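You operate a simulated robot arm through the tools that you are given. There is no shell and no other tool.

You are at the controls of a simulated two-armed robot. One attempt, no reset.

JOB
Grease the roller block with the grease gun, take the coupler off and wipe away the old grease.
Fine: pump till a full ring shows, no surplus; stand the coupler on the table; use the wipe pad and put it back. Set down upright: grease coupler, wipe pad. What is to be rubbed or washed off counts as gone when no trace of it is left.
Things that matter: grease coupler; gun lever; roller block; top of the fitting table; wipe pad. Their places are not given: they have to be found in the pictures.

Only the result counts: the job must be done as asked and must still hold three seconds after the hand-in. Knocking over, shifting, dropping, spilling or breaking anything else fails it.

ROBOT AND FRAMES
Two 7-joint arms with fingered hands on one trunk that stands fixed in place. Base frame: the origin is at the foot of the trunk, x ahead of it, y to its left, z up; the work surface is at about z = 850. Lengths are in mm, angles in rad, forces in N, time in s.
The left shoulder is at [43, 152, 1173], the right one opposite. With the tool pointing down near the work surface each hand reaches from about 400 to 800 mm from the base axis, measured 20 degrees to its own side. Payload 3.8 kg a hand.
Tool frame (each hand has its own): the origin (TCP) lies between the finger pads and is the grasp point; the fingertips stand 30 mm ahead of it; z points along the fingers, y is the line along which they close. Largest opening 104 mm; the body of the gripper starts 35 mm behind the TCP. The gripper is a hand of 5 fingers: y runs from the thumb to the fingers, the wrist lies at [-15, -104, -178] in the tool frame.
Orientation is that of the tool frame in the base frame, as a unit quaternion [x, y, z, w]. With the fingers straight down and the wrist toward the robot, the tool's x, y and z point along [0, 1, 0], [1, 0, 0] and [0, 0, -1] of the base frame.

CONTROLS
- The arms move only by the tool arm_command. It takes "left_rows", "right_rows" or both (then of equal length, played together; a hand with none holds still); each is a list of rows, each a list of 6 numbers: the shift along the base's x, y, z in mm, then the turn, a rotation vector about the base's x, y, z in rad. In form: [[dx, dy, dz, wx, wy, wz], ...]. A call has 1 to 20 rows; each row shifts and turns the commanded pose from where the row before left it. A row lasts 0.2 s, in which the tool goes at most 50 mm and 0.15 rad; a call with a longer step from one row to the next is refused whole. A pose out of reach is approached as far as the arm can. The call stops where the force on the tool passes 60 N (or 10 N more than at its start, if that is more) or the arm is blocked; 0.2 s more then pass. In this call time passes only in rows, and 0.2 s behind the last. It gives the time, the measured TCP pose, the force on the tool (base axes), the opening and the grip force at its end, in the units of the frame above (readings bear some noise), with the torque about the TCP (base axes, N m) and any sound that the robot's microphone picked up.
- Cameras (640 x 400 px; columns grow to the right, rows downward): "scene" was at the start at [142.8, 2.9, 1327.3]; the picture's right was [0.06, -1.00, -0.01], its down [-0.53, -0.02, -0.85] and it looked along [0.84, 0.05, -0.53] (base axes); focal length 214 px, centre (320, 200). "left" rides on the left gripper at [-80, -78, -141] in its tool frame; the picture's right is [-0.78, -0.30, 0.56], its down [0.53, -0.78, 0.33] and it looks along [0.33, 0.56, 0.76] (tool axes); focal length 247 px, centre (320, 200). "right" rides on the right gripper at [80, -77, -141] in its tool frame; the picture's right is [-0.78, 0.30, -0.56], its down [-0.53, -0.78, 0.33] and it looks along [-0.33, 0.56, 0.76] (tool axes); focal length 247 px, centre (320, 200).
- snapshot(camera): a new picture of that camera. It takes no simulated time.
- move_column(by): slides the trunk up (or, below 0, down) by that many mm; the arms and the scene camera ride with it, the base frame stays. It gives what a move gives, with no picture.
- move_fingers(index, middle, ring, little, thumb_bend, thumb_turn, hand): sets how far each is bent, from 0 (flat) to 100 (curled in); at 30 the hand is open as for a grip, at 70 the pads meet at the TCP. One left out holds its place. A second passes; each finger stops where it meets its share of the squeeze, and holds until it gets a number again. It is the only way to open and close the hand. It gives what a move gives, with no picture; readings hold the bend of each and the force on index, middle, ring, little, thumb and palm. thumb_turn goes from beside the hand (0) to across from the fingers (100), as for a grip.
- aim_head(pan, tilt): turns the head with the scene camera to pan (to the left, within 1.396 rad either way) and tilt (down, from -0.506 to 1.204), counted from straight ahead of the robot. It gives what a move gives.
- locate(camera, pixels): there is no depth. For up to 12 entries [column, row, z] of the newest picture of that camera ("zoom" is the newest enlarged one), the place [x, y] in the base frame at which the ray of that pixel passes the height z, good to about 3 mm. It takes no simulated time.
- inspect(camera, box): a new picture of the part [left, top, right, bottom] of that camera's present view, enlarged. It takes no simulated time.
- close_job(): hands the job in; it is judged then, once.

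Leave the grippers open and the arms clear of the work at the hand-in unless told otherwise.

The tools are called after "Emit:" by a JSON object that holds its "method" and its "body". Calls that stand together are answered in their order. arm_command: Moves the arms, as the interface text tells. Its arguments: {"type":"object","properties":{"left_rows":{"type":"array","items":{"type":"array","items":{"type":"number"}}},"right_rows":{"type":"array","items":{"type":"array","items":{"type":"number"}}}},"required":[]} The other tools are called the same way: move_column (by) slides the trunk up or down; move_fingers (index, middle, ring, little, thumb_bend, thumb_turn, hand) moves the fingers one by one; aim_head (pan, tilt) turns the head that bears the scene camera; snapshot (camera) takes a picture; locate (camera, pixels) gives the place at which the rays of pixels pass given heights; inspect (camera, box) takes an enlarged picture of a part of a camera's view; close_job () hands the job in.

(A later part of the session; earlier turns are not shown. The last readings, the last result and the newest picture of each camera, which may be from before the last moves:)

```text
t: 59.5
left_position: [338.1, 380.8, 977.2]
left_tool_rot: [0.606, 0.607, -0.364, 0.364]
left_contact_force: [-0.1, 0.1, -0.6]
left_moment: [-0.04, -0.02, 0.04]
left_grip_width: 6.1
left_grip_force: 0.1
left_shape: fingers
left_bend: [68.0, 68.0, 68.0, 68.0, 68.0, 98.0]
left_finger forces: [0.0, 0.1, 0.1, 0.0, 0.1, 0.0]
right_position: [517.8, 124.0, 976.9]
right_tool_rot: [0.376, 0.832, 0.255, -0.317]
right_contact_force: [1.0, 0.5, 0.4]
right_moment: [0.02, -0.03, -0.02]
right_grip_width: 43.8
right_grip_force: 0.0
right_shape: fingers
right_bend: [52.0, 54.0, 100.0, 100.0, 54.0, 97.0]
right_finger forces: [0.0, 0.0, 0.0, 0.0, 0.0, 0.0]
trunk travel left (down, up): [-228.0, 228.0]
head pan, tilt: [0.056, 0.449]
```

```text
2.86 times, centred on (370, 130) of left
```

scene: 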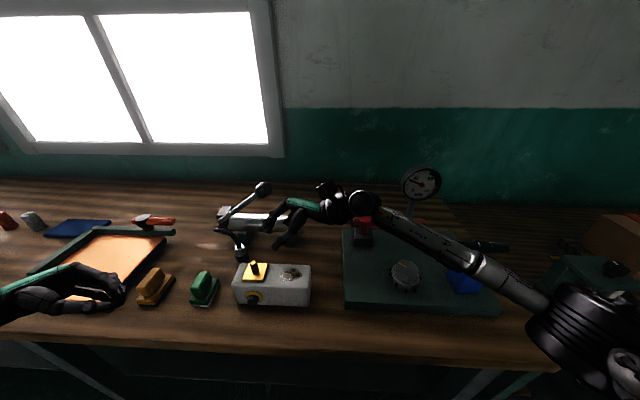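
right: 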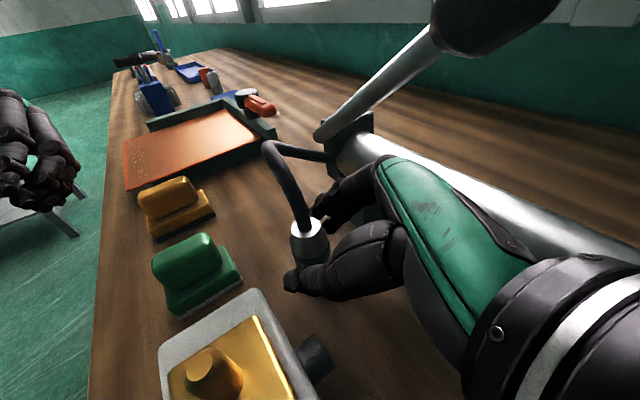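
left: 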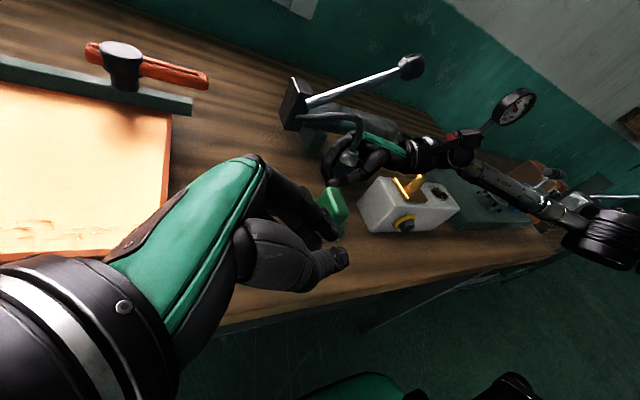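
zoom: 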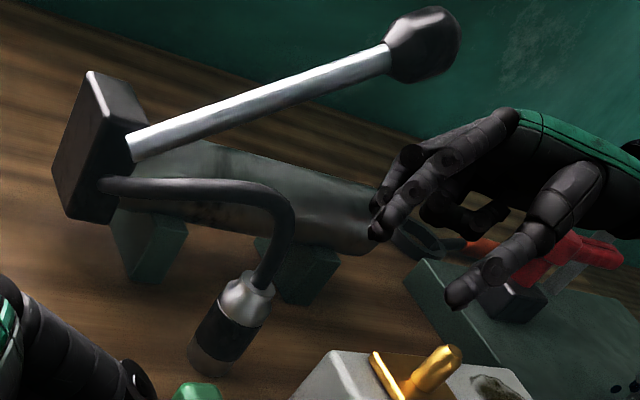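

The coupler stands well, hose relaxed. Now I lift the right hand clear, move it away to the right, and open it.

Emit:
{"method": "arm_command", "body": {"right_rows": [[-4, -4, 45, 0, 0, 0], [-4, -4, 45, 0, 0, 0], [-4, -4, 45, 0, 0, 0], [-4, -4, 45, 0, 0, 0], [-8, -45, 5, 0, 0, 0], [-8, -45, 5, 0, 0, 0], [-8, -45, 5, 0, 0, 0], [-8, -45, 5, 0, 0, 0], [-8, -45, 5, 0, 0, 0]]}}

Emit:
{"method": "move_fingers", "body": {"hand": "right", "index": 30, "middle": 30, "ring": 30, "little": 30, "thumb_bend": 30}}

Emit:
{"method": "snapshot", "body": {"camera": "scene"}}

```text
t: 61.5
left_position: [337.5, 382.1, 978.4]
left_tool_rot: [0.606, 0.606, -0.363, 0.365]
left_contact_force: [-0.3, 0.2, 0.1]
left_moment: [0.05, 0.03, 0.01]
left_grip_width: 6.5
left_grip_force: 0.0
left_shape: fingers
left_bend: [68.0, 68.0, 68.0, 68.0, 68.0, 98.0]
left_finger forces: [0.0, 0.0, 0.0, 0.0, 0.0, 0.0]
right_position: [460.9, -122.7, 1182.7]
right_tool_rot: [0.375, 0.833, 0.255, -0.317]
right_contact_force: [-0.1, 0.4, -0.1]
right_moment: [0.01, 0.03, -0.01]
right_grip_width: 43.8
right_grip_force: 0.0
right_shape: fingers
right_bend: [52.0, 54.0, 100.0, 100.0, 54.0, 97.0]
right_finger forces: [0.1, 0.0, 0.0, 0.0, 0.0, 0.0]
trunk travel left (down, up): [-228.0, 228.0]
head pan, tilt: [0.056, 0.449]
```

```text
t: 62.5
left_position: [338.3, 382.2, 977.3]
left_tool_rot: [0.605, 0.607, -0.364, 0.364]
left_contact_force: [-0.1, -0.1, -0.4]
left_moment: [-0.01, -0.02, -0.04]
left_grip_width: 6.2
left_grip_force: 0.0
left_shape: fingers
left_bend: [68.0, 68.0, 68.0, 68.0, 68.0, 98.0]
left_finger forces: [0.0, 0.1, 0.0, 0.0, 0.1, 0.0]
right_position: [460.9, -120.4, 1181.3]
right_tool_rot: [0.376, 0.832, 0.256, -0.316]
right_contact_force: [0.0, 0.3, -0.3]
right_moment: [0.02, 0.0, 0.03]
right_grip_width: 102.6
right_grip_force: 0.1
right_shape: fingers
right_bend: [30.0, 30.0, 30.0, 30.0, 30.0, 97.0]
right_finger forces: [0.1, 0.1, 0.0, 0.0, 0.0, 0.0]
trunk travel left (down, up): [-228.0, 228.0]
head pan, tilt: [0.056, 0.449]
```

```text
taken
```

scene: 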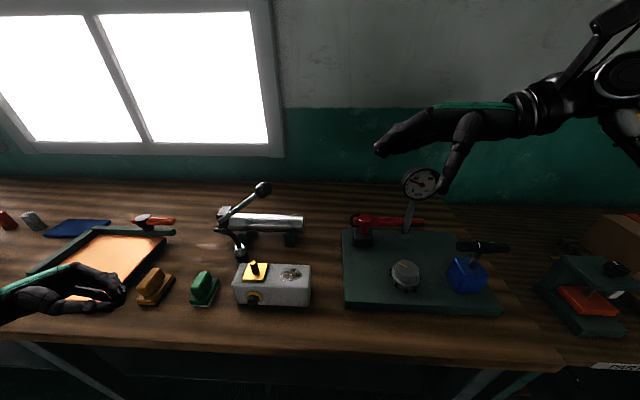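

I bring the trunk back to its original height and inspect the work.

Emit:
{"method": "move_column", "body": {"by": 22}}

Emit:
{"method": "snapshot", "body": {"camera": "scene"}}

Emit:
{"method": "inspect", "body": {"camera": "scene", "box": [180, 190, 330, 320]}}

Emit:
{"method": "inspect", "body": {"camera": "scene", "box": [225, 250, 325, 325]}}

```text
t: 63.2
left_position: [338.9, 381.0, 999.6]
left_tool_rot: [0.605, 0.607, -0.364, 0.364]
left_contact_force: [-0.4, 0.5, -0.5]
left_moment: [0.02, -0.03, 0.0]
left_grip_width: 6.5
left_grip_force: 0.0
left_shape: fingers
left_bend: [68.0, 68.0, 68.0, 68.0, 68.0, 98.0]
left_finger forces: [0.1, 0.0, 0.1, 0.0, 0.0, 0.0]
right_position: [461.9, -118.2, 1202.6]
right_tool_rot: [0.376, 0.832, 0.255, -0.317]
right_contact_force: [0.4, 0.9, -0.3]
right_moment: [-0.03, -0.01, -0.01]
right_grip_width: 102.9
right_grip_force: 0.0
right_shape: fingers
right_bend: [30.0, 30.0, 30.0, 30.0, 30.0, 97.0]
right_finger forces: [0.0, 0.0, 0.1, 0.1, 0.0, 0.0]
trunk travel left (down, up): [-250.0, 206.0]
head pan, tilt: [0.056, 0.449]
```

```text
taken
```

scene: 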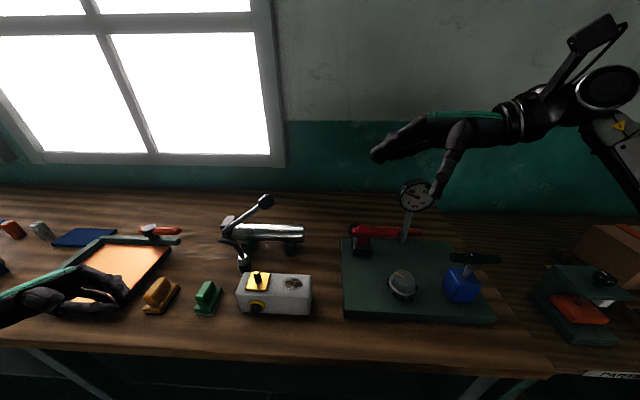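

```text
3.08 times, centred on (255, 255) of scene
```

zoom: 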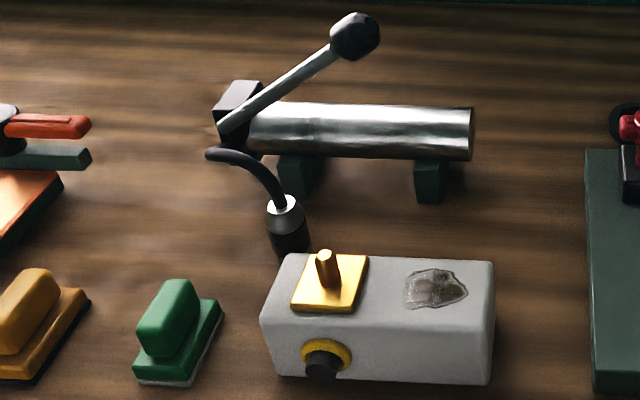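

```text
5.33 times, centred on (275, 288) of scene
```

zoom: 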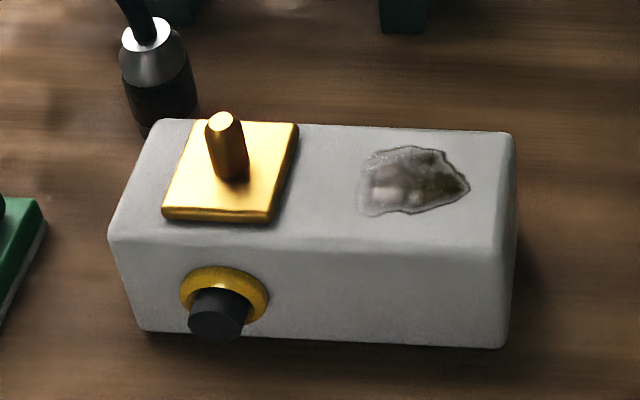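

Block and ring are unchanged, coupler stands upright. Now the green wipe pad: I locate its base corners and handle.

Emit:
{"method": "inspect", "body": {"camera": "scene", "box": [185, 270, 235, 320]}}

Emit:
{"method": "locate", "body": {"camera": "scene", "pixels": [[195, 314, 850], [213, 315, 850], [223.5, 290.5, 850], [195, 310, 858], [213, 311, 862]]}}

Emit:
{"method": "snapshot", "body": {"camera": "left"}}

```text
8.00 times, centred on (210, 295) of scene
```

zoom: 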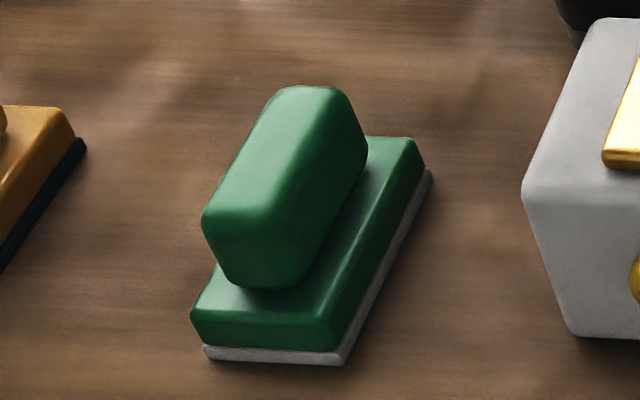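

```text
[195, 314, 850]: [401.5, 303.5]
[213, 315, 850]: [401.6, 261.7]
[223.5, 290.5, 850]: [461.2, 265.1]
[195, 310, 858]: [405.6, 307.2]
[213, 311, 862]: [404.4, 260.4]
```

```text
taken
```

left: 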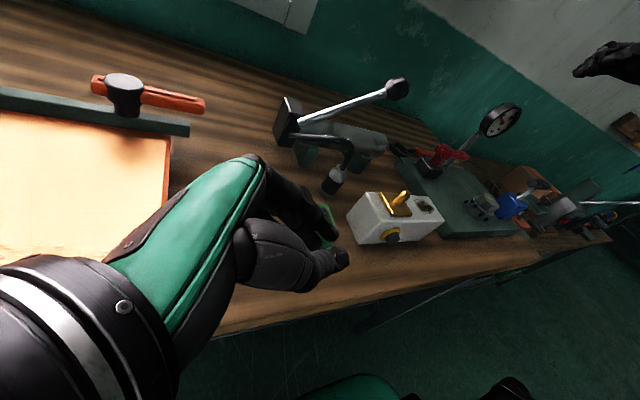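

Emit:
{"method": "locate", "body": {"camera": "scene", "pixels": [[195.6, 296.6, 885], [206, 297.8, 885], [215, 284, 885], [205.4, 281.5, 885], [195.6, 296.6, 895], [206, 297.8, 895], [215, 284, 895], [205.4, 281.5, 895], [208.8, 304.5, 866], [198.8, 304, 866]]}}

Emit:
{"method": "locate", "body": {"camera": "scene", "pixels": [[193.8, 307.5, 862], [211, 308.5, 862], [222, 287, 862], [160.5, 311, 850], [145, 311, 850], [180, 286, 850]]}}

```text
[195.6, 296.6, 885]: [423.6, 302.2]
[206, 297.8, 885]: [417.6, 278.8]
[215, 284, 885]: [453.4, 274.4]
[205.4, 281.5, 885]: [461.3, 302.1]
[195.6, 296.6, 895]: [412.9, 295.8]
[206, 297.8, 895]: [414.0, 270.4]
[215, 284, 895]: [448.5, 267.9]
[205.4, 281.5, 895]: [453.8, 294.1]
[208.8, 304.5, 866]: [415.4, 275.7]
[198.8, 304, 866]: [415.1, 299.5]
```

```text
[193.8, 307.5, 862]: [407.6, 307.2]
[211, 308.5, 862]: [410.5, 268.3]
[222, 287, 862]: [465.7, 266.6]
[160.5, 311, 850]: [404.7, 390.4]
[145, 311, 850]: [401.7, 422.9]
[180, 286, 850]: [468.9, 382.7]
```

Handle: about 40 (x) × 26 (y) mm, centre (432,282), top z≈895; pad base x 401–461, y 262–303. I rotate the left hand back to fingers-down, open it, and go above the pad.

Emit:
{"method": "arm_command", "body": {"left_rows": [[8, -10, 15, 0.135, 0, 0], [12, -12, 10, 0.135, 0, 0], [12, -12, 5, 0.135, 0, 0], [12, -13, 0, 0.135, 0, 0], [12, -13, 0, 0.135, 0, 0], [12, -13, 0, 0.135, 0, 0], [12, -13, 0, 0.135, 0, 0], [12, -13, 0, 0.135, 0, 0]]}}

Emit:
{"method": "move_fingers", "body": {"hand": "left", "index": 35, "middle": 35, "ring": 35, "little": 35, "thumb_bend": 35}}

Emit:
{"method": "snapshot", "body": {"camera": "left"}}

Emit:
{"method": "snapshot", "body": {"camera": "scene"}}

```text
t: 65.0
left_position: [431.3, 281.1, 1029.9]
left_tool_rot: [0.706, 0.708, 0.001, 0.001]
left_contact_force: [-0.7, -0.5, -0.4]
left_moment: [-0.01, 0.03, -0.01]
left_grip_width: 6.1
left_grip_force: 0.2
left_shape: fingers
left_bend: [68.0, 68.0, 68.0, 68.0, 68.0, 98.0]
left_finger forces: [0.1, 0.1, 0.0, 0.0, 0.1, 0.0]
right_position: [463.6, -119.3, 1202.3]
right_tool_rot: [0.375, 0.833, 0.255, -0.317]
right_contact_force: [-0.4, 0.2, 0.7]
right_moment: [0.01, 0.01, -0.03]
right_grip_width: 102.8
right_grip_force: 0.1
right_shape: fingers
right_bend: [30.0, 30.0, 30.0, 30.0, 30.0, 97.0]
right_finger forces: [0.0, 0.0, 0.0, 0.0, 0.0, 0.0]
trunk travel left (down, up): [-250.0, 206.0]
head pan, tilt: [0.056, 0.449]
```

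```text
t: 66.0
left_position: [430.9, 282.0, 1029.6]
left_tool_rot: [0.707, 0.708, -0.001, 0.0]
left_contact_force: [0.1, 0.0, -0.6]
left_moment: [0.01, 0.03, 0.0]
left_grip_width: 90.3
left_grip_force: 0.0
left_shape: fingers
left_bend: [35.0, 35.0, 35.0, 35.0, 35.0, 98.0]
left_finger forces: [0.1, 0.1, 0.0, 0.0, 0.0, 0.0]
right_position: [463.2, -117.9, 1203.7]
right_tool_rot: [0.376, 0.833, 0.256, -0.317]
right_contact_force: [0.5, 0.8, 0.5]
right_moment: [0.02, -0.02, 0.01]
right_grip_width: 103.0
right_grip_force: 0.1
right_shape: fingers
right_bend: [30.0, 30.0, 30.0, 30.0, 30.0, 97.0]
right_finger forces: [0.0, 0.0, 0.0, 0.0, 0.0, 0.0]
trunk travel left (down, up): [-250.0, 206.0]
head pan, tilt: [0.056, 0.449]
```

```text
taken
```

left: 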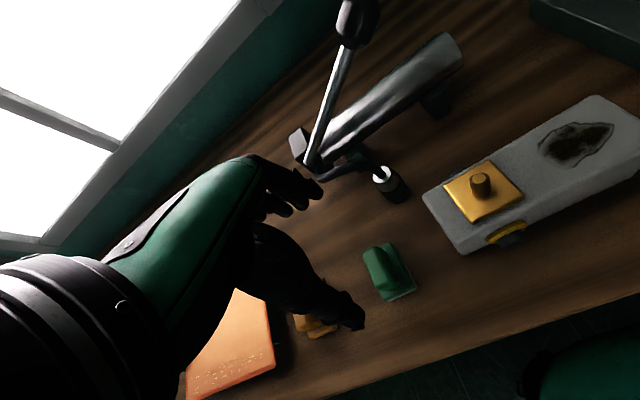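

```text
taken
```

scene: 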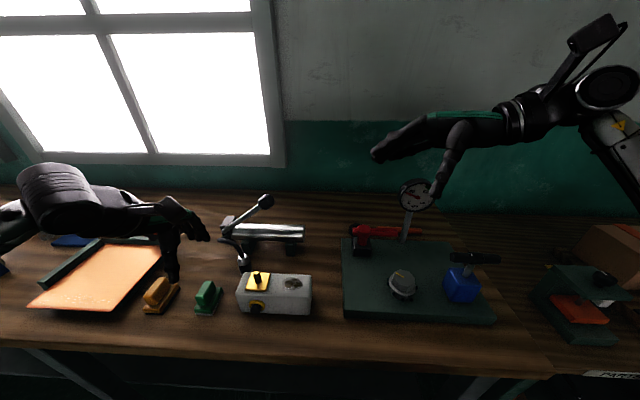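

The hand is above the pad. I refine the handle position from this left view.

Emit:
{"method": "inspect", "body": {"camera": "left", "box": [345, 225, 435, 315]}}

Emit:
{"method": "locate", "body": {"camera": "zoom", "pixels": [[320, 200, 895]]}}

```text
4.44 times, centred on (390, 270) of left
```

zoom: 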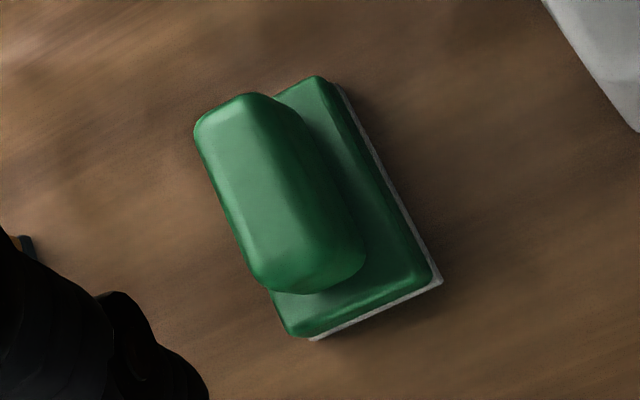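

```text
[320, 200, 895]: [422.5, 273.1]
```

Emit:
{"method": "locate", "body": {"camera": "zoom", "pixels": [[200, 128, 893], [250, 97, 893], [312, 245, 893], [258, 275, 893], [442, 284, 851], [312, 341, 851], [336, 84, 851], [430, 275, 863], [292, 333, 863], [318, 77, 863]]}}

```text
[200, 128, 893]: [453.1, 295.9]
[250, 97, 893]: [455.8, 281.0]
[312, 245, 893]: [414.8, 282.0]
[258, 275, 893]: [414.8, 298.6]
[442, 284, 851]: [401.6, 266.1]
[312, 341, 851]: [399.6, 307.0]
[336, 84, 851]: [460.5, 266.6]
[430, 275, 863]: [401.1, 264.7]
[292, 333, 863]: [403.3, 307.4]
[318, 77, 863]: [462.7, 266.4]
```

Pad centre is (431,285). I align and descend to TCP z≈906 so the fingertips straddle the handle along x.

Emit:
{"method": "arm_command", "body": {"left_rows": [[1, 3, -30, 0, 0, 0], [0, 0, -35, 0, 0, 0], [0, 0, -30, 0, 0, 0], [0, 0, -20, 0, 0, 0], [0, 0, -8, 0, 0, 0]]}}

Emit:
{"method": "inspect", "body": {"camera": "scene", "box": [150, 220, 260, 320]}}

Emit:
{"method": "snapshot", "body": {"camera": "left"}}

```text
t: 67.2
left_position: [431.9, 285.7, 905.9]
left_tool_rot: [0.706, 0.708, 0.0, 0.001]
left_contact_force: [0.1, 1.1, 0.0]
left_moment: [0.02, -0.02, -0.01]
left_grip_width: 90.2
left_grip_force: 0.0
left_shape: fingers
left_bend: [35.0, 35.0, 35.0, 35.0, 35.0, 98.0]
left_finger forces: [0.0, 0.0, 0.0, 0.0, 0.0, 0.1]
right_position: [463.5, -120.1, 1202.2]
right_tool_rot: [0.376, 0.833, 0.256, -0.317]
right_contact_force: [-0.2, 0.3, 1.3]
right_moment: [0.01, 0.0, -0.02]
right_grip_width: 102.8
right_grip_force: 0.0
right_shape: fingers
right_bend: [30.0, 30.0, 30.0, 30.0, 30.0, 97.0]
right_finger forces: [0.0, 0.1, 0.0, 0.0, 0.0, 0.1]
trunk travel left (down, up): [-250.0, 206.0]
head pan, tilt: [0.056, 0.449]
```

```text
4.00 times, centred on (205, 270) of scene
```

zoom: 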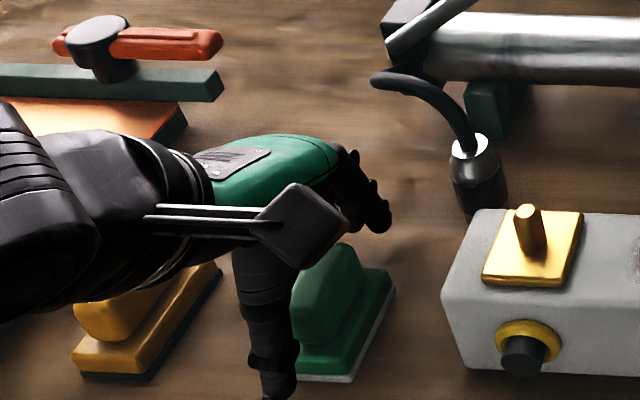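

```text
taken
```

left: 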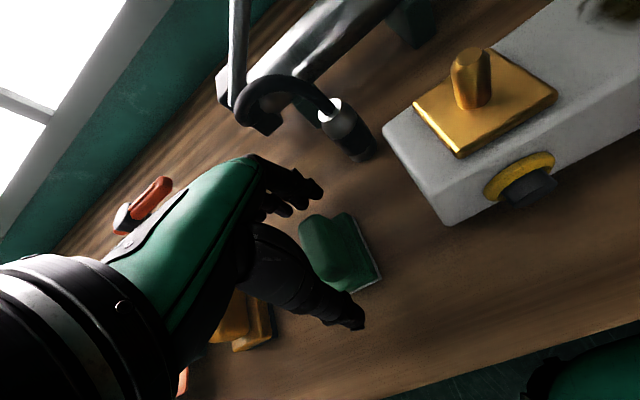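

The handle lies between thumb and fingers. I close thumb, index and middle on it.

Emit:
{"method": "move_fingers", "body": {"hand": "left", "index": 60, "middle": 60, "ring": 45, "little": 40, "thumb_bend": 60}}

Emit:
{"method": "inspect", "body": {"camera": "left", "box": [230, 140, 430, 340]}}

Emit:
{"method": "inspect", "body": {"camera": "scene", "box": [170, 240, 250, 320]}}

```text
t: 68.2
left_position: [432.6, 284.3, 905.9]
left_tool_rot: [0.707, 0.708, 0.0, 0.001]
left_contact_force: [1.1, 0.9, 2.1]
left_moment: [0.05, -0.17, -0.02]
left_grip_width: 43.9
left_grip_force: 8.7
left_shape: fingers
left_bend: [54.0, 55.0, 45.0, 40.0, 53.0, 97.0]
left_finger forces: [4.1, 6.2, 0.0, 0.0, 7.3, 0.1]
right_position: [462.5, -117.3, 1202.7]
right_tool_rot: [0.376, 0.832, 0.255, -0.317]
right_contact_force: [-0.6, 0.6, 0.0]
right_moment: [0.04, -0.03, 0.02]
right_grip_width: 102.8
right_grip_force: 0.1
right_shape: fingers
right_bend: [30.0, 30.0, 30.0, 30.0, 30.0, 97.0]
right_finger forces: [0.0, 0.0, 0.0, 0.0, 0.0, 0.0]
trunk travel left (down, up): [-250.0, 206.0]
head pan, tilt: [0.056, 0.449]
```

```text
2.00 times, centred on (330, 240) of left
```

zoom: 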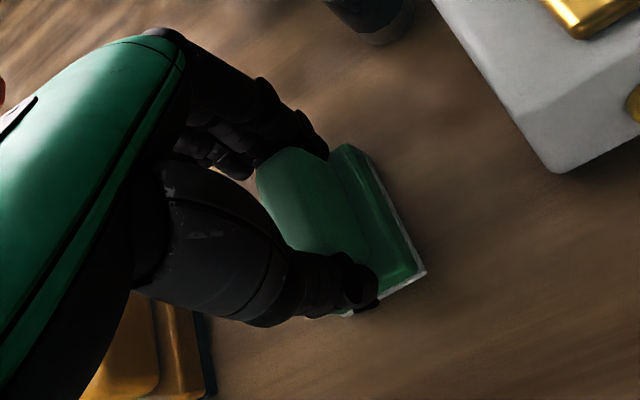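

```text
5.00 times, centred on (210, 280) of scene
```

zoom: 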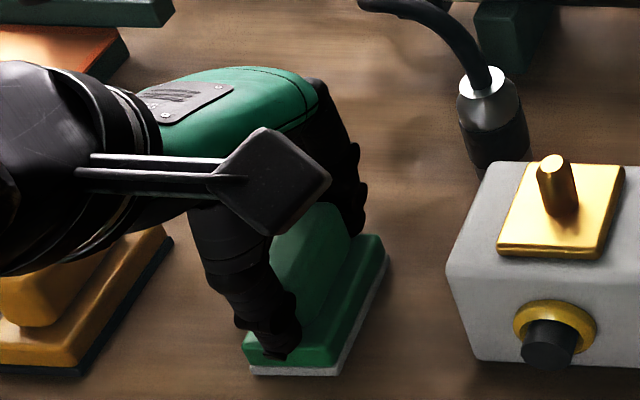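

Good grip (4.1/6.2/7.3 N at 44 mm). I tighten slightly and lift the pad 10 mm to test.

Emit:
{"method": "move_fingers", "body": {"hand": "left", "index": 66, "middle": 66, "thumb_bend": 66}}

Emit:
{"method": "arm_command", "body": {"left_rows": [[0, 0, 5, 0, 0, 0], [0, 0, 10, 0, 0, 0]]}}

Emit:
{"method": "inspect", "body": {"camera": "scene", "box": [170, 240, 250, 320]}}

Emit:
{"method": "inspect", "body": {"camera": "left", "box": [230, 140, 430, 340]}}

```text
t: 69.2
left_position: [433.1, 286.1, 906.2]
left_tool_rot: [0.707, 0.708, -0.001, 0.001]
left_contact_force: [2.1, -0.2, 4.3]
left_moment: [0.11, -0.28, -0.02]
left_grip_width: 43.3
left_grip_force: 14.7
left_shape: fingers
left_bend: [55.0, 57.0, 45.0, 40.0, 54.0, 96.0]
left_finger forces: [7.4, 9.7, 0.0, 0.0, 12.7, 0.1]
right_position: [462.2, -118.3, 1202.6]
right_tool_rot: [0.376, 0.832, 0.256, -0.317]
right_contact_force: [0.3, -0.4, 0.3]
right_moment: [-0.02, 0.03, -0.03]
right_grip_width: 102.9
right_grip_force: 0.0
right_shape: fingers
right_bend: [30.0, 30.0, 30.0, 30.0, 30.0, 97.0]
right_finger forces: [0.1, 0.0, 0.1, 0.0, 0.1, 0.1]
trunk travel left (down, up): [-250.0, 206.0]
head pan, tilt: [0.056, 0.449]
```

```text
t: 69.8
left_position: [431.7, 285.7, 920.1]
left_tool_rot: [0.707, 0.707, 0.0, 0.0]
left_contact_force: [-0.6, 0.2, -0.7]
left_moment: [0.01, 0.02, 0.0]
left_grip_width: 43.1
left_grip_force: 13.1
left_shape: fingers
left_bend: [56.0, 58.0, 45.0, 40.0, 54.0, 96.0]
left_finger forces: [7.2, 5.9, 0.0, 0.0, 13.1, 0.1]
right_position: [462.2, -118.4, 1202.8]
right_tool_rot: [0.376, 0.832, 0.255, -0.317]
right_contact_force: [-0.1, 0.0, 0.1]
right_moment: [0.0, 0.01, -0.01]
right_grip_width: 102.9
right_grip_force: 0.1
right_shape: fingers
right_bend: [30.0, 30.0, 30.0, 30.0, 30.0, 97.0]
right_finger forces: [0.0, 0.0, 0.1, 0.0, 0.1, 0.0]
trunk travel left (down, up): [-250.0, 206.0]
head pan, tilt: [0.056, 0.449]
```

```text
5.00 times, centred on (210, 280) of scene
```

zoom: 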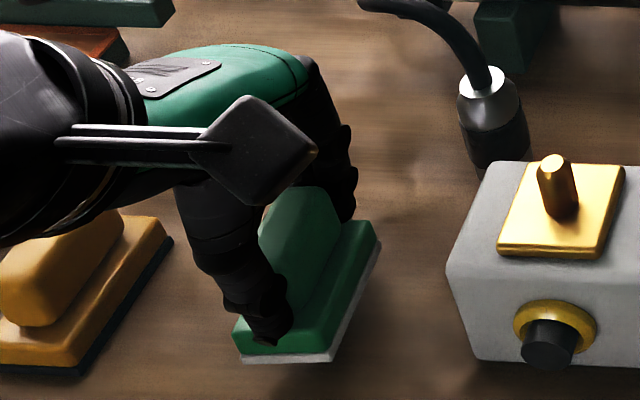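

```text
2.00 times, centred on (330, 240) of left
```

zoom: 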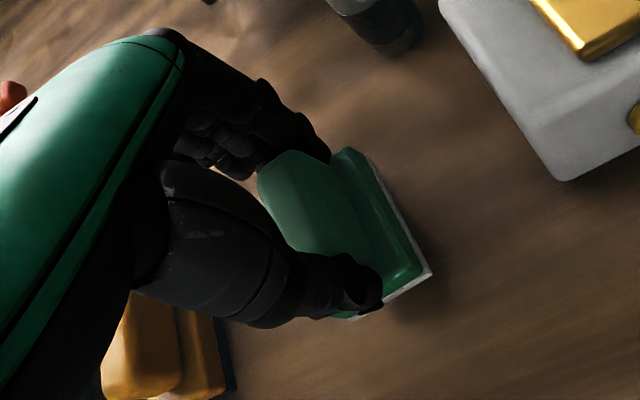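

The pad lifts cleanly. Next, I locate the old-grease patch and block top edges precisely.

Emit:
{"method": "snapshot", "body": {"camera": "scene"}}

Emit:
{"method": "locate", "body": {"camera": "scene", "pixels": [[281.5, 284, 910], [303.3, 284, 910], [293, 277.3, 910], [289, 291.5, 910], [271.3, 273.5, 910], [311, 295, 910], [312, 274.5, 910], [237, 292, 910], [270, 276, 919], [264, 290, 919]]}}

Emit:
{"method": "inspect", "body": {"camera": "scene", "box": [260, 265, 320, 305]}}

```text
taken
```

scene: 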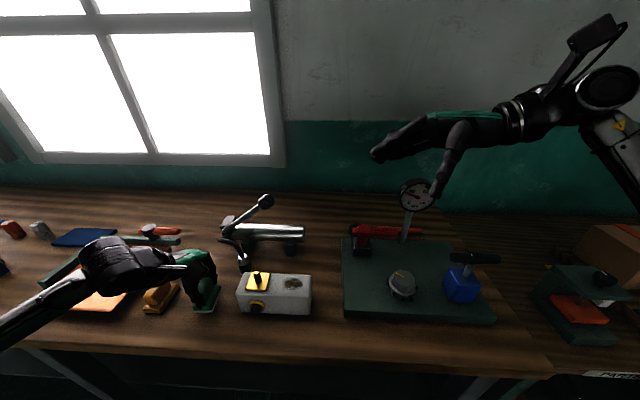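

```text
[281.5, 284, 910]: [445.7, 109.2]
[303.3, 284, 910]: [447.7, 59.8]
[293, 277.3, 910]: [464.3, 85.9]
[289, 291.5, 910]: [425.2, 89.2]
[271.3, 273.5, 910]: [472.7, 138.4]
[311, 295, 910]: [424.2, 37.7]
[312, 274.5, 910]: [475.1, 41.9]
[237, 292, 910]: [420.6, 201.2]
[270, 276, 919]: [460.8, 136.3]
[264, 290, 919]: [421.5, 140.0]
```

```text
10.00 times, centred on (290, 285) of scene
```

zoom: 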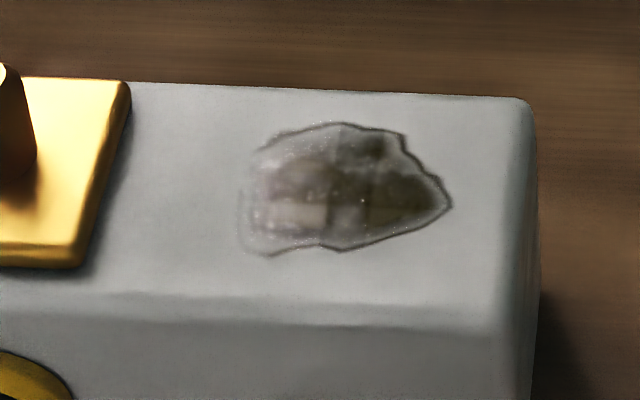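

Patch spans x 426–464, y 60–110; the gold plate begins at y≈137. I raise the pad well above the nipple, carry it over the patch, and lower close to the block top.

Emit:
{"method": "arm_command", "body": {"left_rows": [[0, 0, 37, 0, 0, 0], [0, 0, 37, 0, 0, 0], [0, 0, 37, 0, 0, 0], [3, -40, 0, 0, 0, 0], [3, -40, 0, 0, 0, 0], [3, -40, 0, 0, 0, 0], [3, -40, 0, 0, 0, 0], [2, -41, 0, 0, 0, 0], [0, 0, -20, 0, 0, 0], [0, 0, -20, 0, 0, 0]]}}

Emit:
{"method": "snapshot", "body": {"camera": "scene"}}

Emit:
{"method": "inspect", "body": {"camera": "scene", "box": [220, 210, 340, 310]}}

Emit:
{"method": "snapshot", "body": {"camera": "left"}}

```text
t: 72.0
left_position: [444.2, 85.8, 992.6]
left_tool_rot: [0.707, 0.707, -0.001, 0.0]
left_contact_force: [0.7, -0.2, -1.7]
left_moment: [0.0, 0.0, -0.02]
left_grip_width: 43.1
left_grip_force: 12.6
left_shape: fingers
left_bend: [56.0, 59.0, 45.0, 40.0, 54.0, 96.0]
left_finger forces: [7.3, 5.4, 0.1, 0.1, 12.8, 0.0]
right_position: [463.2, -119.5, 1203.1]
right_tool_rot: [0.377, 0.832, 0.255, -0.317]
right_contact_force: [-0.2, 0.2, -0.2]
right_moment: [-0.01, 0.0, -0.01]
right_grip_width: 102.8
right_grip_force: 0.1
right_shape: fingers
right_bend: [30.0, 30.0, 30.0, 30.0, 30.0, 97.0]
right_finger forces: [0.0, 0.1, 0.0, 0.0, 0.0, 0.1]
trunk travel left (down, up): [-250.0, 206.0]
head pan, tilt: [0.056, 0.449]
```

```text
taken
```

scene: 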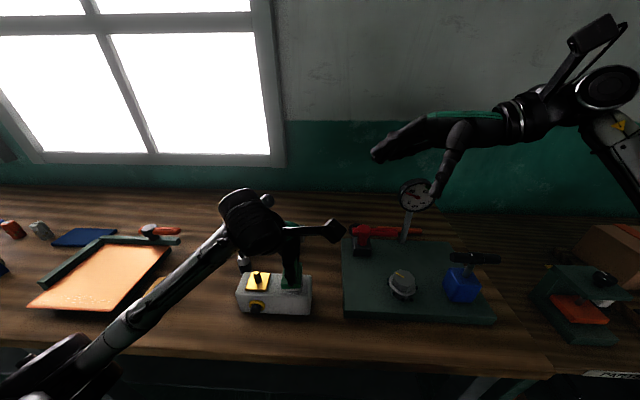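

```text
4.00 times, centred on (280, 260) of scene
```

zoom: 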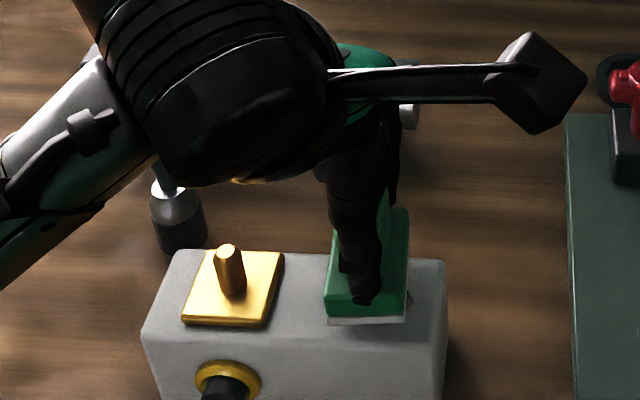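

```text
taken
```

left: 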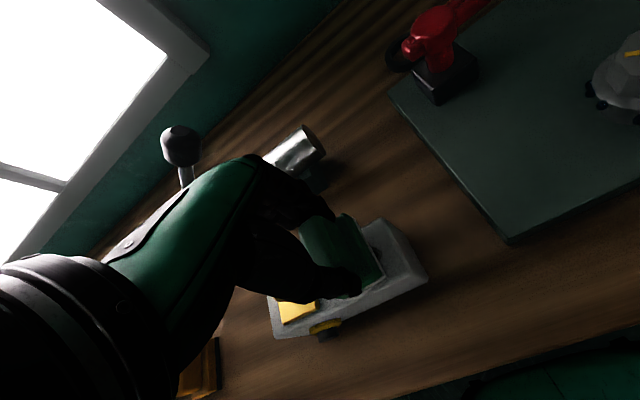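

The pad is over the patch. I lower it gently until it touches the block top.

Emit:
{"method": "arm_command", "body": {"left_rows": [[0, 0, -12, 0, 0, 0], [0, 0, -8, 0, 0, 0]]}}

Emit:
{"method": "arm_command", "body": {"left_rows": [[0, 0, -4, 0, 0, 0]]}}

Emit:
{"method": "arm_command", "body": {"left_rows": [[0, 0, -3, 0, 0, 0]]}}

```text
t: 72.6
left_position: [444.5, 85.0, 976.2]
left_tool_rot: [0.706, 0.709, 0.002, 0.005]
left_contact_force: [3.0, 1.6, 15.9]
left_moment: [0.21, -0.55, 0.0]
left_grip_width: 43.2
left_grip_force: 20.2
left_shape: fingers
left_bend: [56.0, 58.0, 45.0, 40.0, 54.0, 96.0]
left_finger forces: [8.0, 19.3, 0.0, 0.1, 14.2, 0.0]
right_position: [459.9, -118.8, 1204.0]
right_tool_rot: [0.376, 0.833, 0.256, -0.316]
right_contact_force: [-0.9, -0.2, 0.0]
right_moment: [0.01, -0.01, -0.02]
right_grip_width: 102.7
right_grip_force: 0.0
right_shape: fingers
right_bend: [30.0, 30.0, 30.0, 30.0, 30.0, 97.0]
right_finger forces: [0.1, 0.1, 0.1, 0.1, 0.0, 0.0]
trunk travel left (down, up): [-250.0, 206.0]
head pan, tilt: [0.056, 0.449]
```

```text
t: 73.0
left_position: [445.6, 85.0, 975.1]
left_tool_rot: [0.705, 0.709, 0.003, 0.009]
left_contact_force: [4.5, 2.3, 43.0]
left_moment: [0.32, -0.72, -0.02]
left_grip_width: 42.9
left_grip_force: 27.0
left_shape: fingers
left_bend: [57.0, 56.0, 45.0, 40.0, 55.0, 96.0]
left_finger forces: [9.0, 30.2, 0.0, 0.0, 16.3, 0.1]
right_position: [459.2, -119.3, 1205.6]
right_tool_rot: [0.375, 0.833, 0.256, -0.315]
right_contact_force: [1.2, 0.1, -0.2]
right_moment: [-0.01, -0.02, 0.0]
right_grip_width: 102.7
right_grip_force: 0.0
right_shape: fingers
right_bend: [30.0, 30.0, 30.0, 30.0, 30.0, 97.0]
right_finger forces: [0.1, 0.0, 0.0, 0.1, 0.0, 0.0]
trunk travel left (down, up): [-250.0, 206.0]
head pan, tilt: [0.056, 0.449]
```

```text
t: 73.4
left_position: [444.2, 83.7, 974.0]
left_tool_rot: [0.706, 0.708, 0.006, 0.011]
left_contact_force: [6.0, 2.6, 57.0]
left_moment: [0.25, -0.74, 0.0]
left_grip_width: 43.0
left_grip_force: 33.3
left_shape: fingers
left_bend: [57.0, 55.0, 45.0, 40.0, 55.0, 96.0]
left_finger forces: [10.6, 35.0, 0.0, 0.1, 21.9, 0.1]
right_position: [457.8, -119.4, 1205.0]
right_tool_rot: [0.375, 0.833, 0.256, -0.316]
right_contact_force: [0.1, -0.1, 0.5]
right_moment: [0.0, -0.02, -0.01]
right_grip_width: 102.5
right_grip_force: 0.2
right_shape: fingers
right_bend: [30.0, 30.0, 30.0, 30.0, 30.0, 97.0]
right_finger forces: [0.0, 0.0, 0.1, 0.0, 0.0, 0.1]
trunk travel left (down, up): [-250.0, 206.0]
head pan, tilt: [0.056, 0.449]
```

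Force jumped to 57 N — too much. I back off a few millimetres at once.

Emit:
{"method": "arm_command", "body": {"left_rows": [[0, 0, 5, 0, 0, 0]]}}

Emit:
{"method": "inspect", "body": {"camera": "scene", "box": [260, 230, 330, 310]}}

Emit:
{"method": "inspect", "body": {"camera": "left", "box": [240, 160, 440, 340]}}

```text
t: 73.8
left_position: [444.2, 84.0, 974.0]
left_tool_rot: [0.706, 0.708, 0.003, 0.005]
left_contact_force: [5.0, 1.6, 39.9]
left_moment: [0.24, -1.02, -0.03]
left_grip_width: 43.4
left_grip_force: 29.1
left_shape: fingers
left_bend: [57.0, 55.0, 45.0, 40.0, 55.0, 96.0]
left_finger forces: [10.5, 30.3, 0.1, 0.0, 17.4, 0.0]
right_position: [460.0, -118.7, 1204.8]
right_tool_rot: [0.376, 0.833, 0.256, -0.316]
right_contact_force: [0.0, 0.0, 0.1]
right_moment: [-0.01, 0.0, 0.0]
right_grip_width: 102.7
right_grip_force: 0.1
right_shape: fingers
right_bend: [30.0, 30.0, 30.0, 30.0, 30.0, 97.0]
right_finger forces: [0.0, 0.0, 0.0, 0.0, 0.0, 0.1]
trunk travel left (down, up): [-250.0, 206.0]
head pan, tilt: [0.056, 0.449]
```

```text
5.00 times, centred on (295, 270) of scene
```

zoom: 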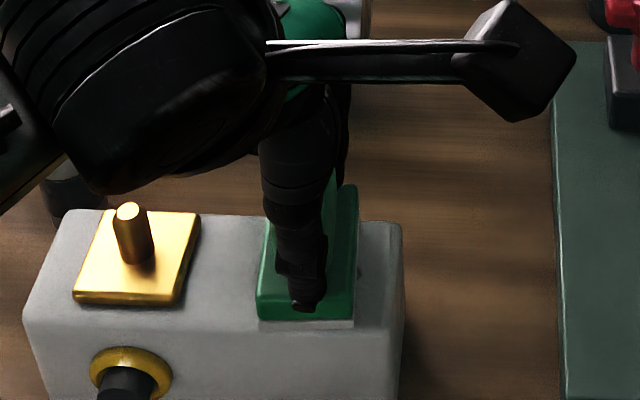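

```text
2.22 times, centred on (340, 250) of left
```

zoom: 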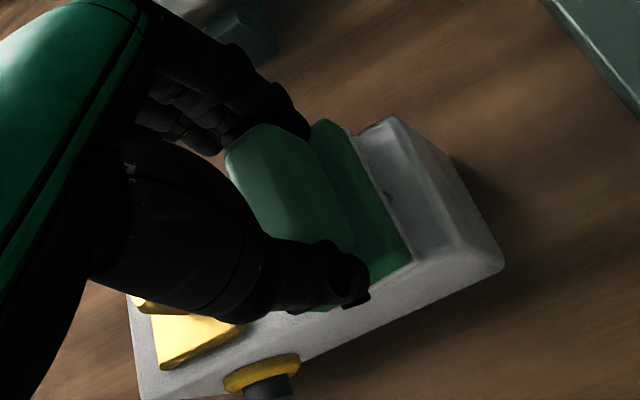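

The pad sits flat on the block. I relax the pressure to about 10–15 N.

Emit:
{"method": "arm_command", "body": {"left_rows": [[0, 0, 3, 0, 0, 0]]}}

```text
t: 74.2
left_position: [445.0, 85.1, 975.2]
left_tool_rot: [0.706, 0.708, 0.0, 0.001]
left_contact_force: [3.8, 0.9, 27.3]
left_moment: [0.23, -0.98, -0.03]
left_grip_width: 43.1
left_grip_force: 27.3
left_shape: fingers
left_bend: [57.0, 56.0, 45.0, 40.0, 55.0, 96.0]
left_finger forces: [10.1, 28.4, 0.0, 0.0, 15.7, 0.1]
right_position: [461.0, -119.6, 1205.1]
right_tool_rot: [0.377, 0.833, 0.254, -0.316]
right_contact_force: [-0.9, -0.1, -0.2]
right_moment: [0.04, 0.02, -0.01]
right_grip_width: 102.8
right_grip_force: 0.0
right_shape: fingers
right_bend: [30.0, 30.0, 30.0, 30.0, 30.0, 97.0]
right_finger forces: [0.0, 0.1, 0.1, 0.0, 0.0, 0.0]
trunk travel left (down, up): [-250.0, 206.0]
head pan, tilt: [0.056, 0.449]
```

Emit:
{"method": "arm_command", "body": {"left_rows": [[0, 0, 1.5, 0, 0, 0]]}}

```text
t: 74.6
left_position: [444.6, 84.6, 974.2]
left_tool_rot: [0.706, 0.708, 0.001, 0.001]
left_contact_force: [4.9, 1.6, 22.6]
left_moment: [0.18, -0.85, 0.0]
left_grip_width: 43.1
left_grip_force: 25.2
left_shape: fingers
left_bend: [57.0, 56.0, 45.0, 40.0, 55.0, 96.0]
left_finger forces: [9.2, 26.2, 0.1, 0.1, 14.6, 0.0]
right_position: [460.4, -119.9, 1204.1]
right_tool_rot: [0.376, 0.832, 0.256, -0.317]
right_contact_force: [-0.4, 1.1, 0.0]
right_moment: [-0.01, 0.01, 0.0]
right_grip_width: 102.7
right_grip_force: 0.1
right_shape: fingers
right_bend: [30.0, 30.0, 30.0, 30.0, 30.0, 97.0]
right_finger forces: [0.0, 0.0, 0.0, 0.0, 0.0, 0.0]
trunk travel left (down, up): [-250.0, 206.0]
head pan, tilt: [0.056, 0.449]
```

Emit:
{"method": "arm_command", "body": {"left_rows": [[0, 0, 1.5, 0, 0, 0]]}}

```text
t: 75.0
left_position: [444.4, 84.1, 975.1]
left_tool_rot: [0.707, 0.707, -0.002, 0.0]
left_contact_force: [4.8, -0.2, 15.4]
left_moment: [0.16, -0.6, -0.07]
left_grip_width: 43.0
left_grip_force: 22.8
left_shape: fingers
left_bend: [56.0, 57.0, 45.0, 40.0, 55.0, 96.0]
left_finger forces: [8.6, 23.1, 0.0, 0.0, 13.5, 0.0]
right_position: [462.1, -118.6, 1204.1]
right_tool_rot: [0.376, 0.832, 0.255, -0.317]
right_contact_force: [0.5, 0.1, 0.3]
right_moment: [0.0, -0.01, 0.02]
right_grip_width: 102.9
right_grip_force: 0.0
right_shape: fingers
right_bend: [30.0, 30.0, 30.0, 30.0, 30.0, 97.0]
right_finger forces: [0.0, 0.1, 0.0, 0.1, 0.0, 0.0]
trunk travel left (down, up): [-250.0, 206.0]
head pan, tilt: [0.056, 0.449]
```

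About 15 N. I start wiping along y with a short stroke and check the forces.

Emit:
{"method": "arm_command", "body": {"left_rows": [[0, 7, 0, 0, 0, 0], [0, 7, 0, 0, 0, 0], [0, 5, 0, 0, 0, 0], [0, -7, 0, 0, 0, 0], [0, -8, 0, 0, 0, 0], [0, -8, 0, 0, 0, 0], [0, -8, 0, 0, 0, 0], [0, -8, 0, 0, 0, 0]]}}

Emit:
{"method": "inspect", "body": {"camera": "scene", "box": [225, 240, 325, 325]}}

Emit:
{"method": "inspect", "body": {"camera": "left", "box": [240, 160, 440, 340]}}

```text
t: 76.8
left_position: [446.0, 63.2, 977.2]
left_tool_rot: [0.706, 0.708, 0.0, 0.0]
left_contact_force: [0.9, 0.5, 0.1]
left_moment: [0.07, -0.04, 0.04]
left_grip_width: 43.2
left_grip_force: 15.0
left_shape: fingers
left_bend: [57.0, 59.0, 45.0, 40.0, 55.0, 96.0]
left_finger forces: [7.0, 8.6, 0.1, 0.0, 14.1, 0.0]
right_position: [463.5, -118.8, 1203.2]
right_tool_rot: [0.375, 0.833, 0.255, -0.317]
right_contact_force: [0.1, -0.8, 0.1]
right_moment: [0.02, 0.02, 0.0]
right_grip_width: 102.5
right_grip_force: 0.1
right_shape: fingers
right_bend: [30.0, 30.0, 30.0, 30.0, 30.0, 97.0]
right_finger forces: [0.0, 0.1, 0.1, 0.1, 0.0, 0.0]
trunk travel left (down, up): [-250.0, 206.0]
head pan, tilt: [0.056, 0.449]
```

```text
4.71 times, centred on (275, 282) of scene
```

zoom: 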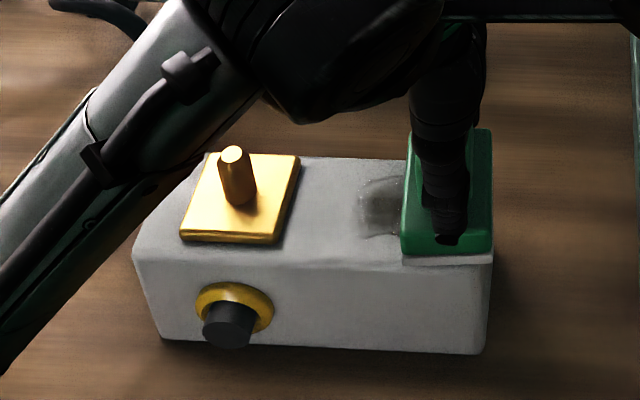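

```text
2.22 times, centred on (340, 250) of left
```

zoom: 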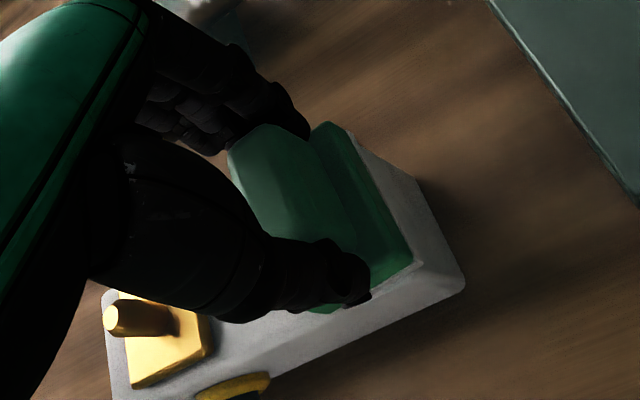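

The wiping works (patch already fainter on the left part), but the contact force has dropped to ~0. I press down 2 mm again and continue with longer strokes.

Emit:
{"method": "arm_command", "body": {"left_rows": [[0, 0, -2, 0, 0, 0]]}}

```text
t: 77.2
left_position: [445.2, 64.6, 976.4]
left_tool_rot: [0.706, 0.708, 0.001, 0.003]
left_contact_force: [0.9, 1.6, 9.6]
left_moment: [0.11, -0.31, 0.03]
left_grip_width: 43.0
left_grip_force: 19.0
left_shape: fingers
left_bend: [57.0, 58.0, 45.0, 40.0, 55.0, 96.0]
left_finger forces: [6.9, 15.1, 0.1, 0.0, 15.4, 0.0]
right_position: [462.4, -119.0, 1204.1]
right_tool_rot: [0.376, 0.832, 0.256, -0.317]
right_contact_force: [-0.7, -0.7, 0.1]
right_moment: [0.03, 0.02, 0.02]
right_grip_width: 103.0
right_grip_force: 0.0
right_shape: fingers
right_bend: [30.0, 30.0, 30.0, 30.0, 30.0, 97.0]
right_finger forces: [0.0, 0.1, 0.0, 0.1, 0.1, 0.0]
trunk travel left (down, up): [-250.0, 206.0]
head pan, tilt: [0.056, 0.449]
```

Emit:
{"method": "arm_command", "body": {"left_rows": [[0, 8, 0, 0, 0, 0], [0, 8, 0, 0, 0, 0], [0, 8, 0, 0, 0, 0], [0, 8, 0, 0, 0, 0], [0, 8, -0.3, 0, 0, 0], [0, 3, 0, 0, 0, 0], [0, -8, 0, 0, 0, 0], [0, -8, 0, 0, 0, 0], [0, -8, -0.3, 0, 0, 0], [0, -8, 0, 0, 0, 0], [0, -8, 0, 0, 0, 0], [0, -8, 0, 0, 0, 0]]}}

Emit:
{"method": "inspect", "body": {"camera": "scene", "box": [225, 240, 325, 325]}}

```text
t: 79.8
left_position: [444.0, 58.3, 975.0]
left_tool_rot: [0.707, 0.708, 0.0, 0.002]
left_contact_force: [0.2, 6.0, 21.3]
left_moment: [0.37, -0.53, 0.16]
left_grip_width: 43.3
left_grip_force: 24.9
left_shape: fingers
left_bend: [57.0, 58.0, 45.0, 40.0, 54.0, 95.0]
left_finger forces: [8.0, 23.1, 0.0, 0.1, 18.5, 0.0]
right_position: [460.8, -118.2, 1203.5]
right_tool_rot: [0.376, 0.833, 0.255, -0.316]
right_contact_force: [-0.4, 0.9, -0.5]
right_moment: [-0.01, -0.01, -0.04]
right_grip_width: 102.9
right_grip_force: 0.0
right_shape: fingers
right_bend: [30.0, 30.0, 30.0, 30.0, 30.0, 97.0]
right_finger forces: [0.1, 0.0, 0.0, 0.0, 0.1, 0.0]
trunk travel left (down, up): [-250.0, 206.0]
head pan, tilt: [0.056, 0.449]
```

```text
4.71 times, centred on (275, 282) of scene
```

zoom: 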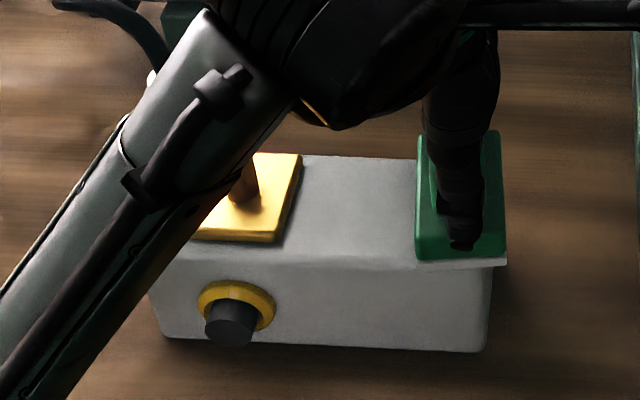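

The left part is clean now. One more full back-and-forth pass, ending at the far left, then I'll look underneath.

Emit:
{"method": "arm_command", "body": {"left_rows": [[0, 0, 0.7, 0, 0, 0], [0, 8, 0, 0, 0, 0], [0, 8, 0, 0, 0, 0], [0, 8, 0, 0, 0, 0], [0, 8, 0, 0, 0, 0], [0, 8, 0, 0, 0, 0], [0, 8, 0, 0, 0, 0], [0, -8, 0, 0, 0, 0], [0, -8, 0, 0, 0, 0], [0, -8, 0, 0, 0, 0], [0, -8, 0, 0, 0, 0], [0, -8, 0, 0, 0, 0], [0, -8, 0, 0, 0, 0], [0, 8, 0, 0, 0, 0], [0, 8, 0, 0, 0, 0], [0, 8, 0, 0, 0, 0], [0, 8, 0, 0, 0, 0], [0, 8, 0, 0, 0, 0], [0, 6, 0, 0, 0, 0]]}}

Emit:
{"method": "inspect", "body": {"camera": "scene", "box": [225, 240, 325, 325]}}

```text
t: 83.8
left_position: [444.3, 105.1, 974.8]
left_tool_rot: [0.706, 0.708, 0.0, 0.002]
left_contact_force: [-0.6, -3.0, 9.9]
left_moment: [0.0, -0.2, -0.07]
left_grip_width: 43.0
left_grip_force: 20.8
left_shape: fingers
left_bend: [57.0, 59.0, 45.0, 40.0, 54.0, 95.0]
left_finger forces: [7.1, 16.3, 0.1, 0.0, 16.7, 0.0]
right_position: [462.4, -120.5, 1203.9]
right_tool_rot: [0.376, 0.832, 0.255, -0.317]
right_contact_force: [-0.1, 0.0, 0.4]
right_moment: [0.01, 0.0, -0.03]
right_grip_width: 103.0
right_grip_force: 0.0
right_shape: fingers
right_bend: [30.0, 30.0, 30.0, 30.0, 30.0, 97.0]
right_finger forces: [0.1, 0.1, 0.0, 0.1, 0.0, 0.0]
trunk travel left (down, up): [-250.0, 206.0]
head pan, tilt: [0.056, 0.449]
```

```text
4.71 times, centred on (275, 282) of scene
```

zoom: 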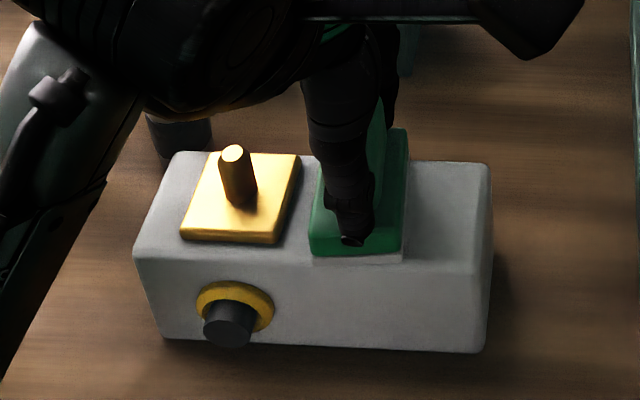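

The right part looks clean too. I lift the pad straight up and inspect the whole block top.

Emit:
{"method": "arm_command", "body": {"left_rows": [[0, 0, 20, 0, 0, 0], [0, 0, 35, 0, 0, 0], [0, 0, 35, 0, 0, 0]]}}

Emit:
{"method": "inspect", "body": {"camera": "scene", "box": [225, 240, 325, 325]}}

Emit:
{"method": "inspect", "body": {"camera": "right", "box": [0, 0, 640, 400]}}

Emit:
{"method": "snapshot", "body": {"camera": "left"}}

```text
t: 84.6
left_position: [445.0, 106.9, 1064.5]
left_tool_rot: [0.706, 0.708, -0.001, 0.001]
left_contact_force: [0.0, 0.2, -1.3]
left_moment: [-0.02, -0.02, -0.01]
left_grip_width: 43.1
left_grip_force: 14.0
left_shape: fingers
left_bend: [57.0, 59.0, 45.0, 40.0, 54.0, 96.0]
left_finger forces: [7.4, 5.9, 0.1, 0.0, 13.9, 0.0]
right_position: [462.7, -120.0, 1204.2]
right_tool_rot: [0.375, 0.833, 0.256, -0.317]
right_contact_force: [-0.6, -0.5, -0.1]
right_moment: [0.01, 0.0, 0.01]
right_grip_width: 103.1
right_grip_force: 0.0
right_shape: fingers
right_bend: [30.0, 30.0, 30.0, 30.0, 30.0, 97.0]
right_finger forces: [0.0, 0.0, 0.0, 0.0, 0.0, 0.0]
trunk travel left (down, up): [-250.0, 206.0]
head pan, tilt: [0.056, 0.449]
```

```text
4.71 times, centred on (275, 282) of scene
```

zoom: 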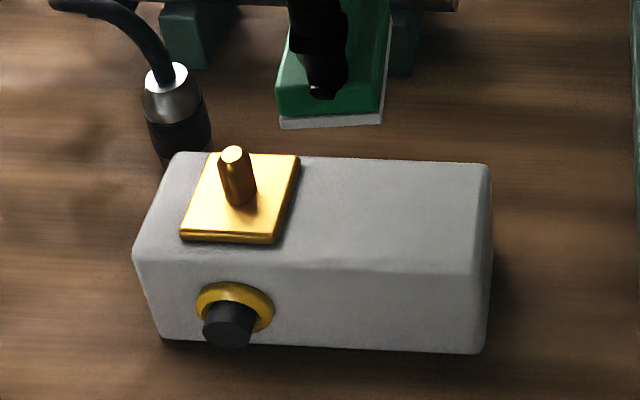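

```text
1.00 times, centred on (320, 200) of right (not enlarged: the box is as wide or as high as the picture)
```

zoom: 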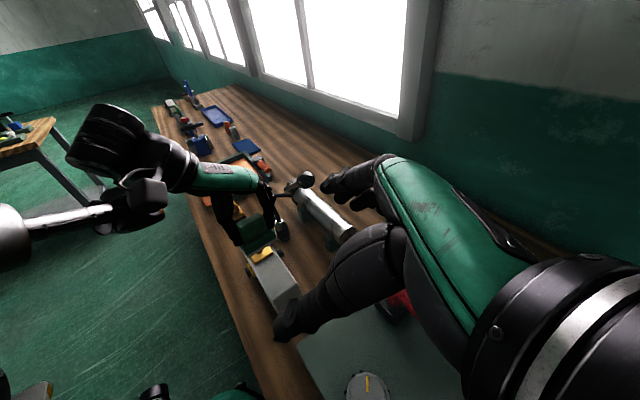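

```text
taken
```

left: 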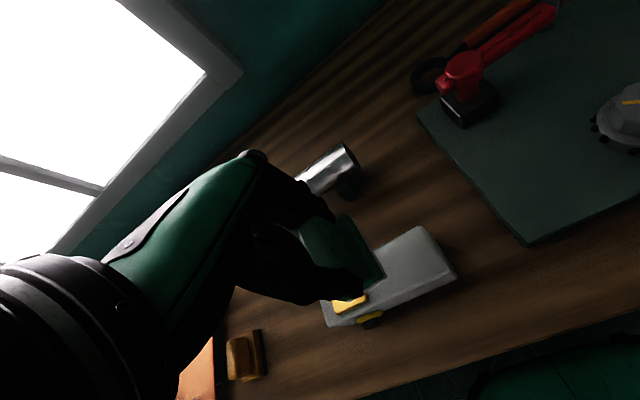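

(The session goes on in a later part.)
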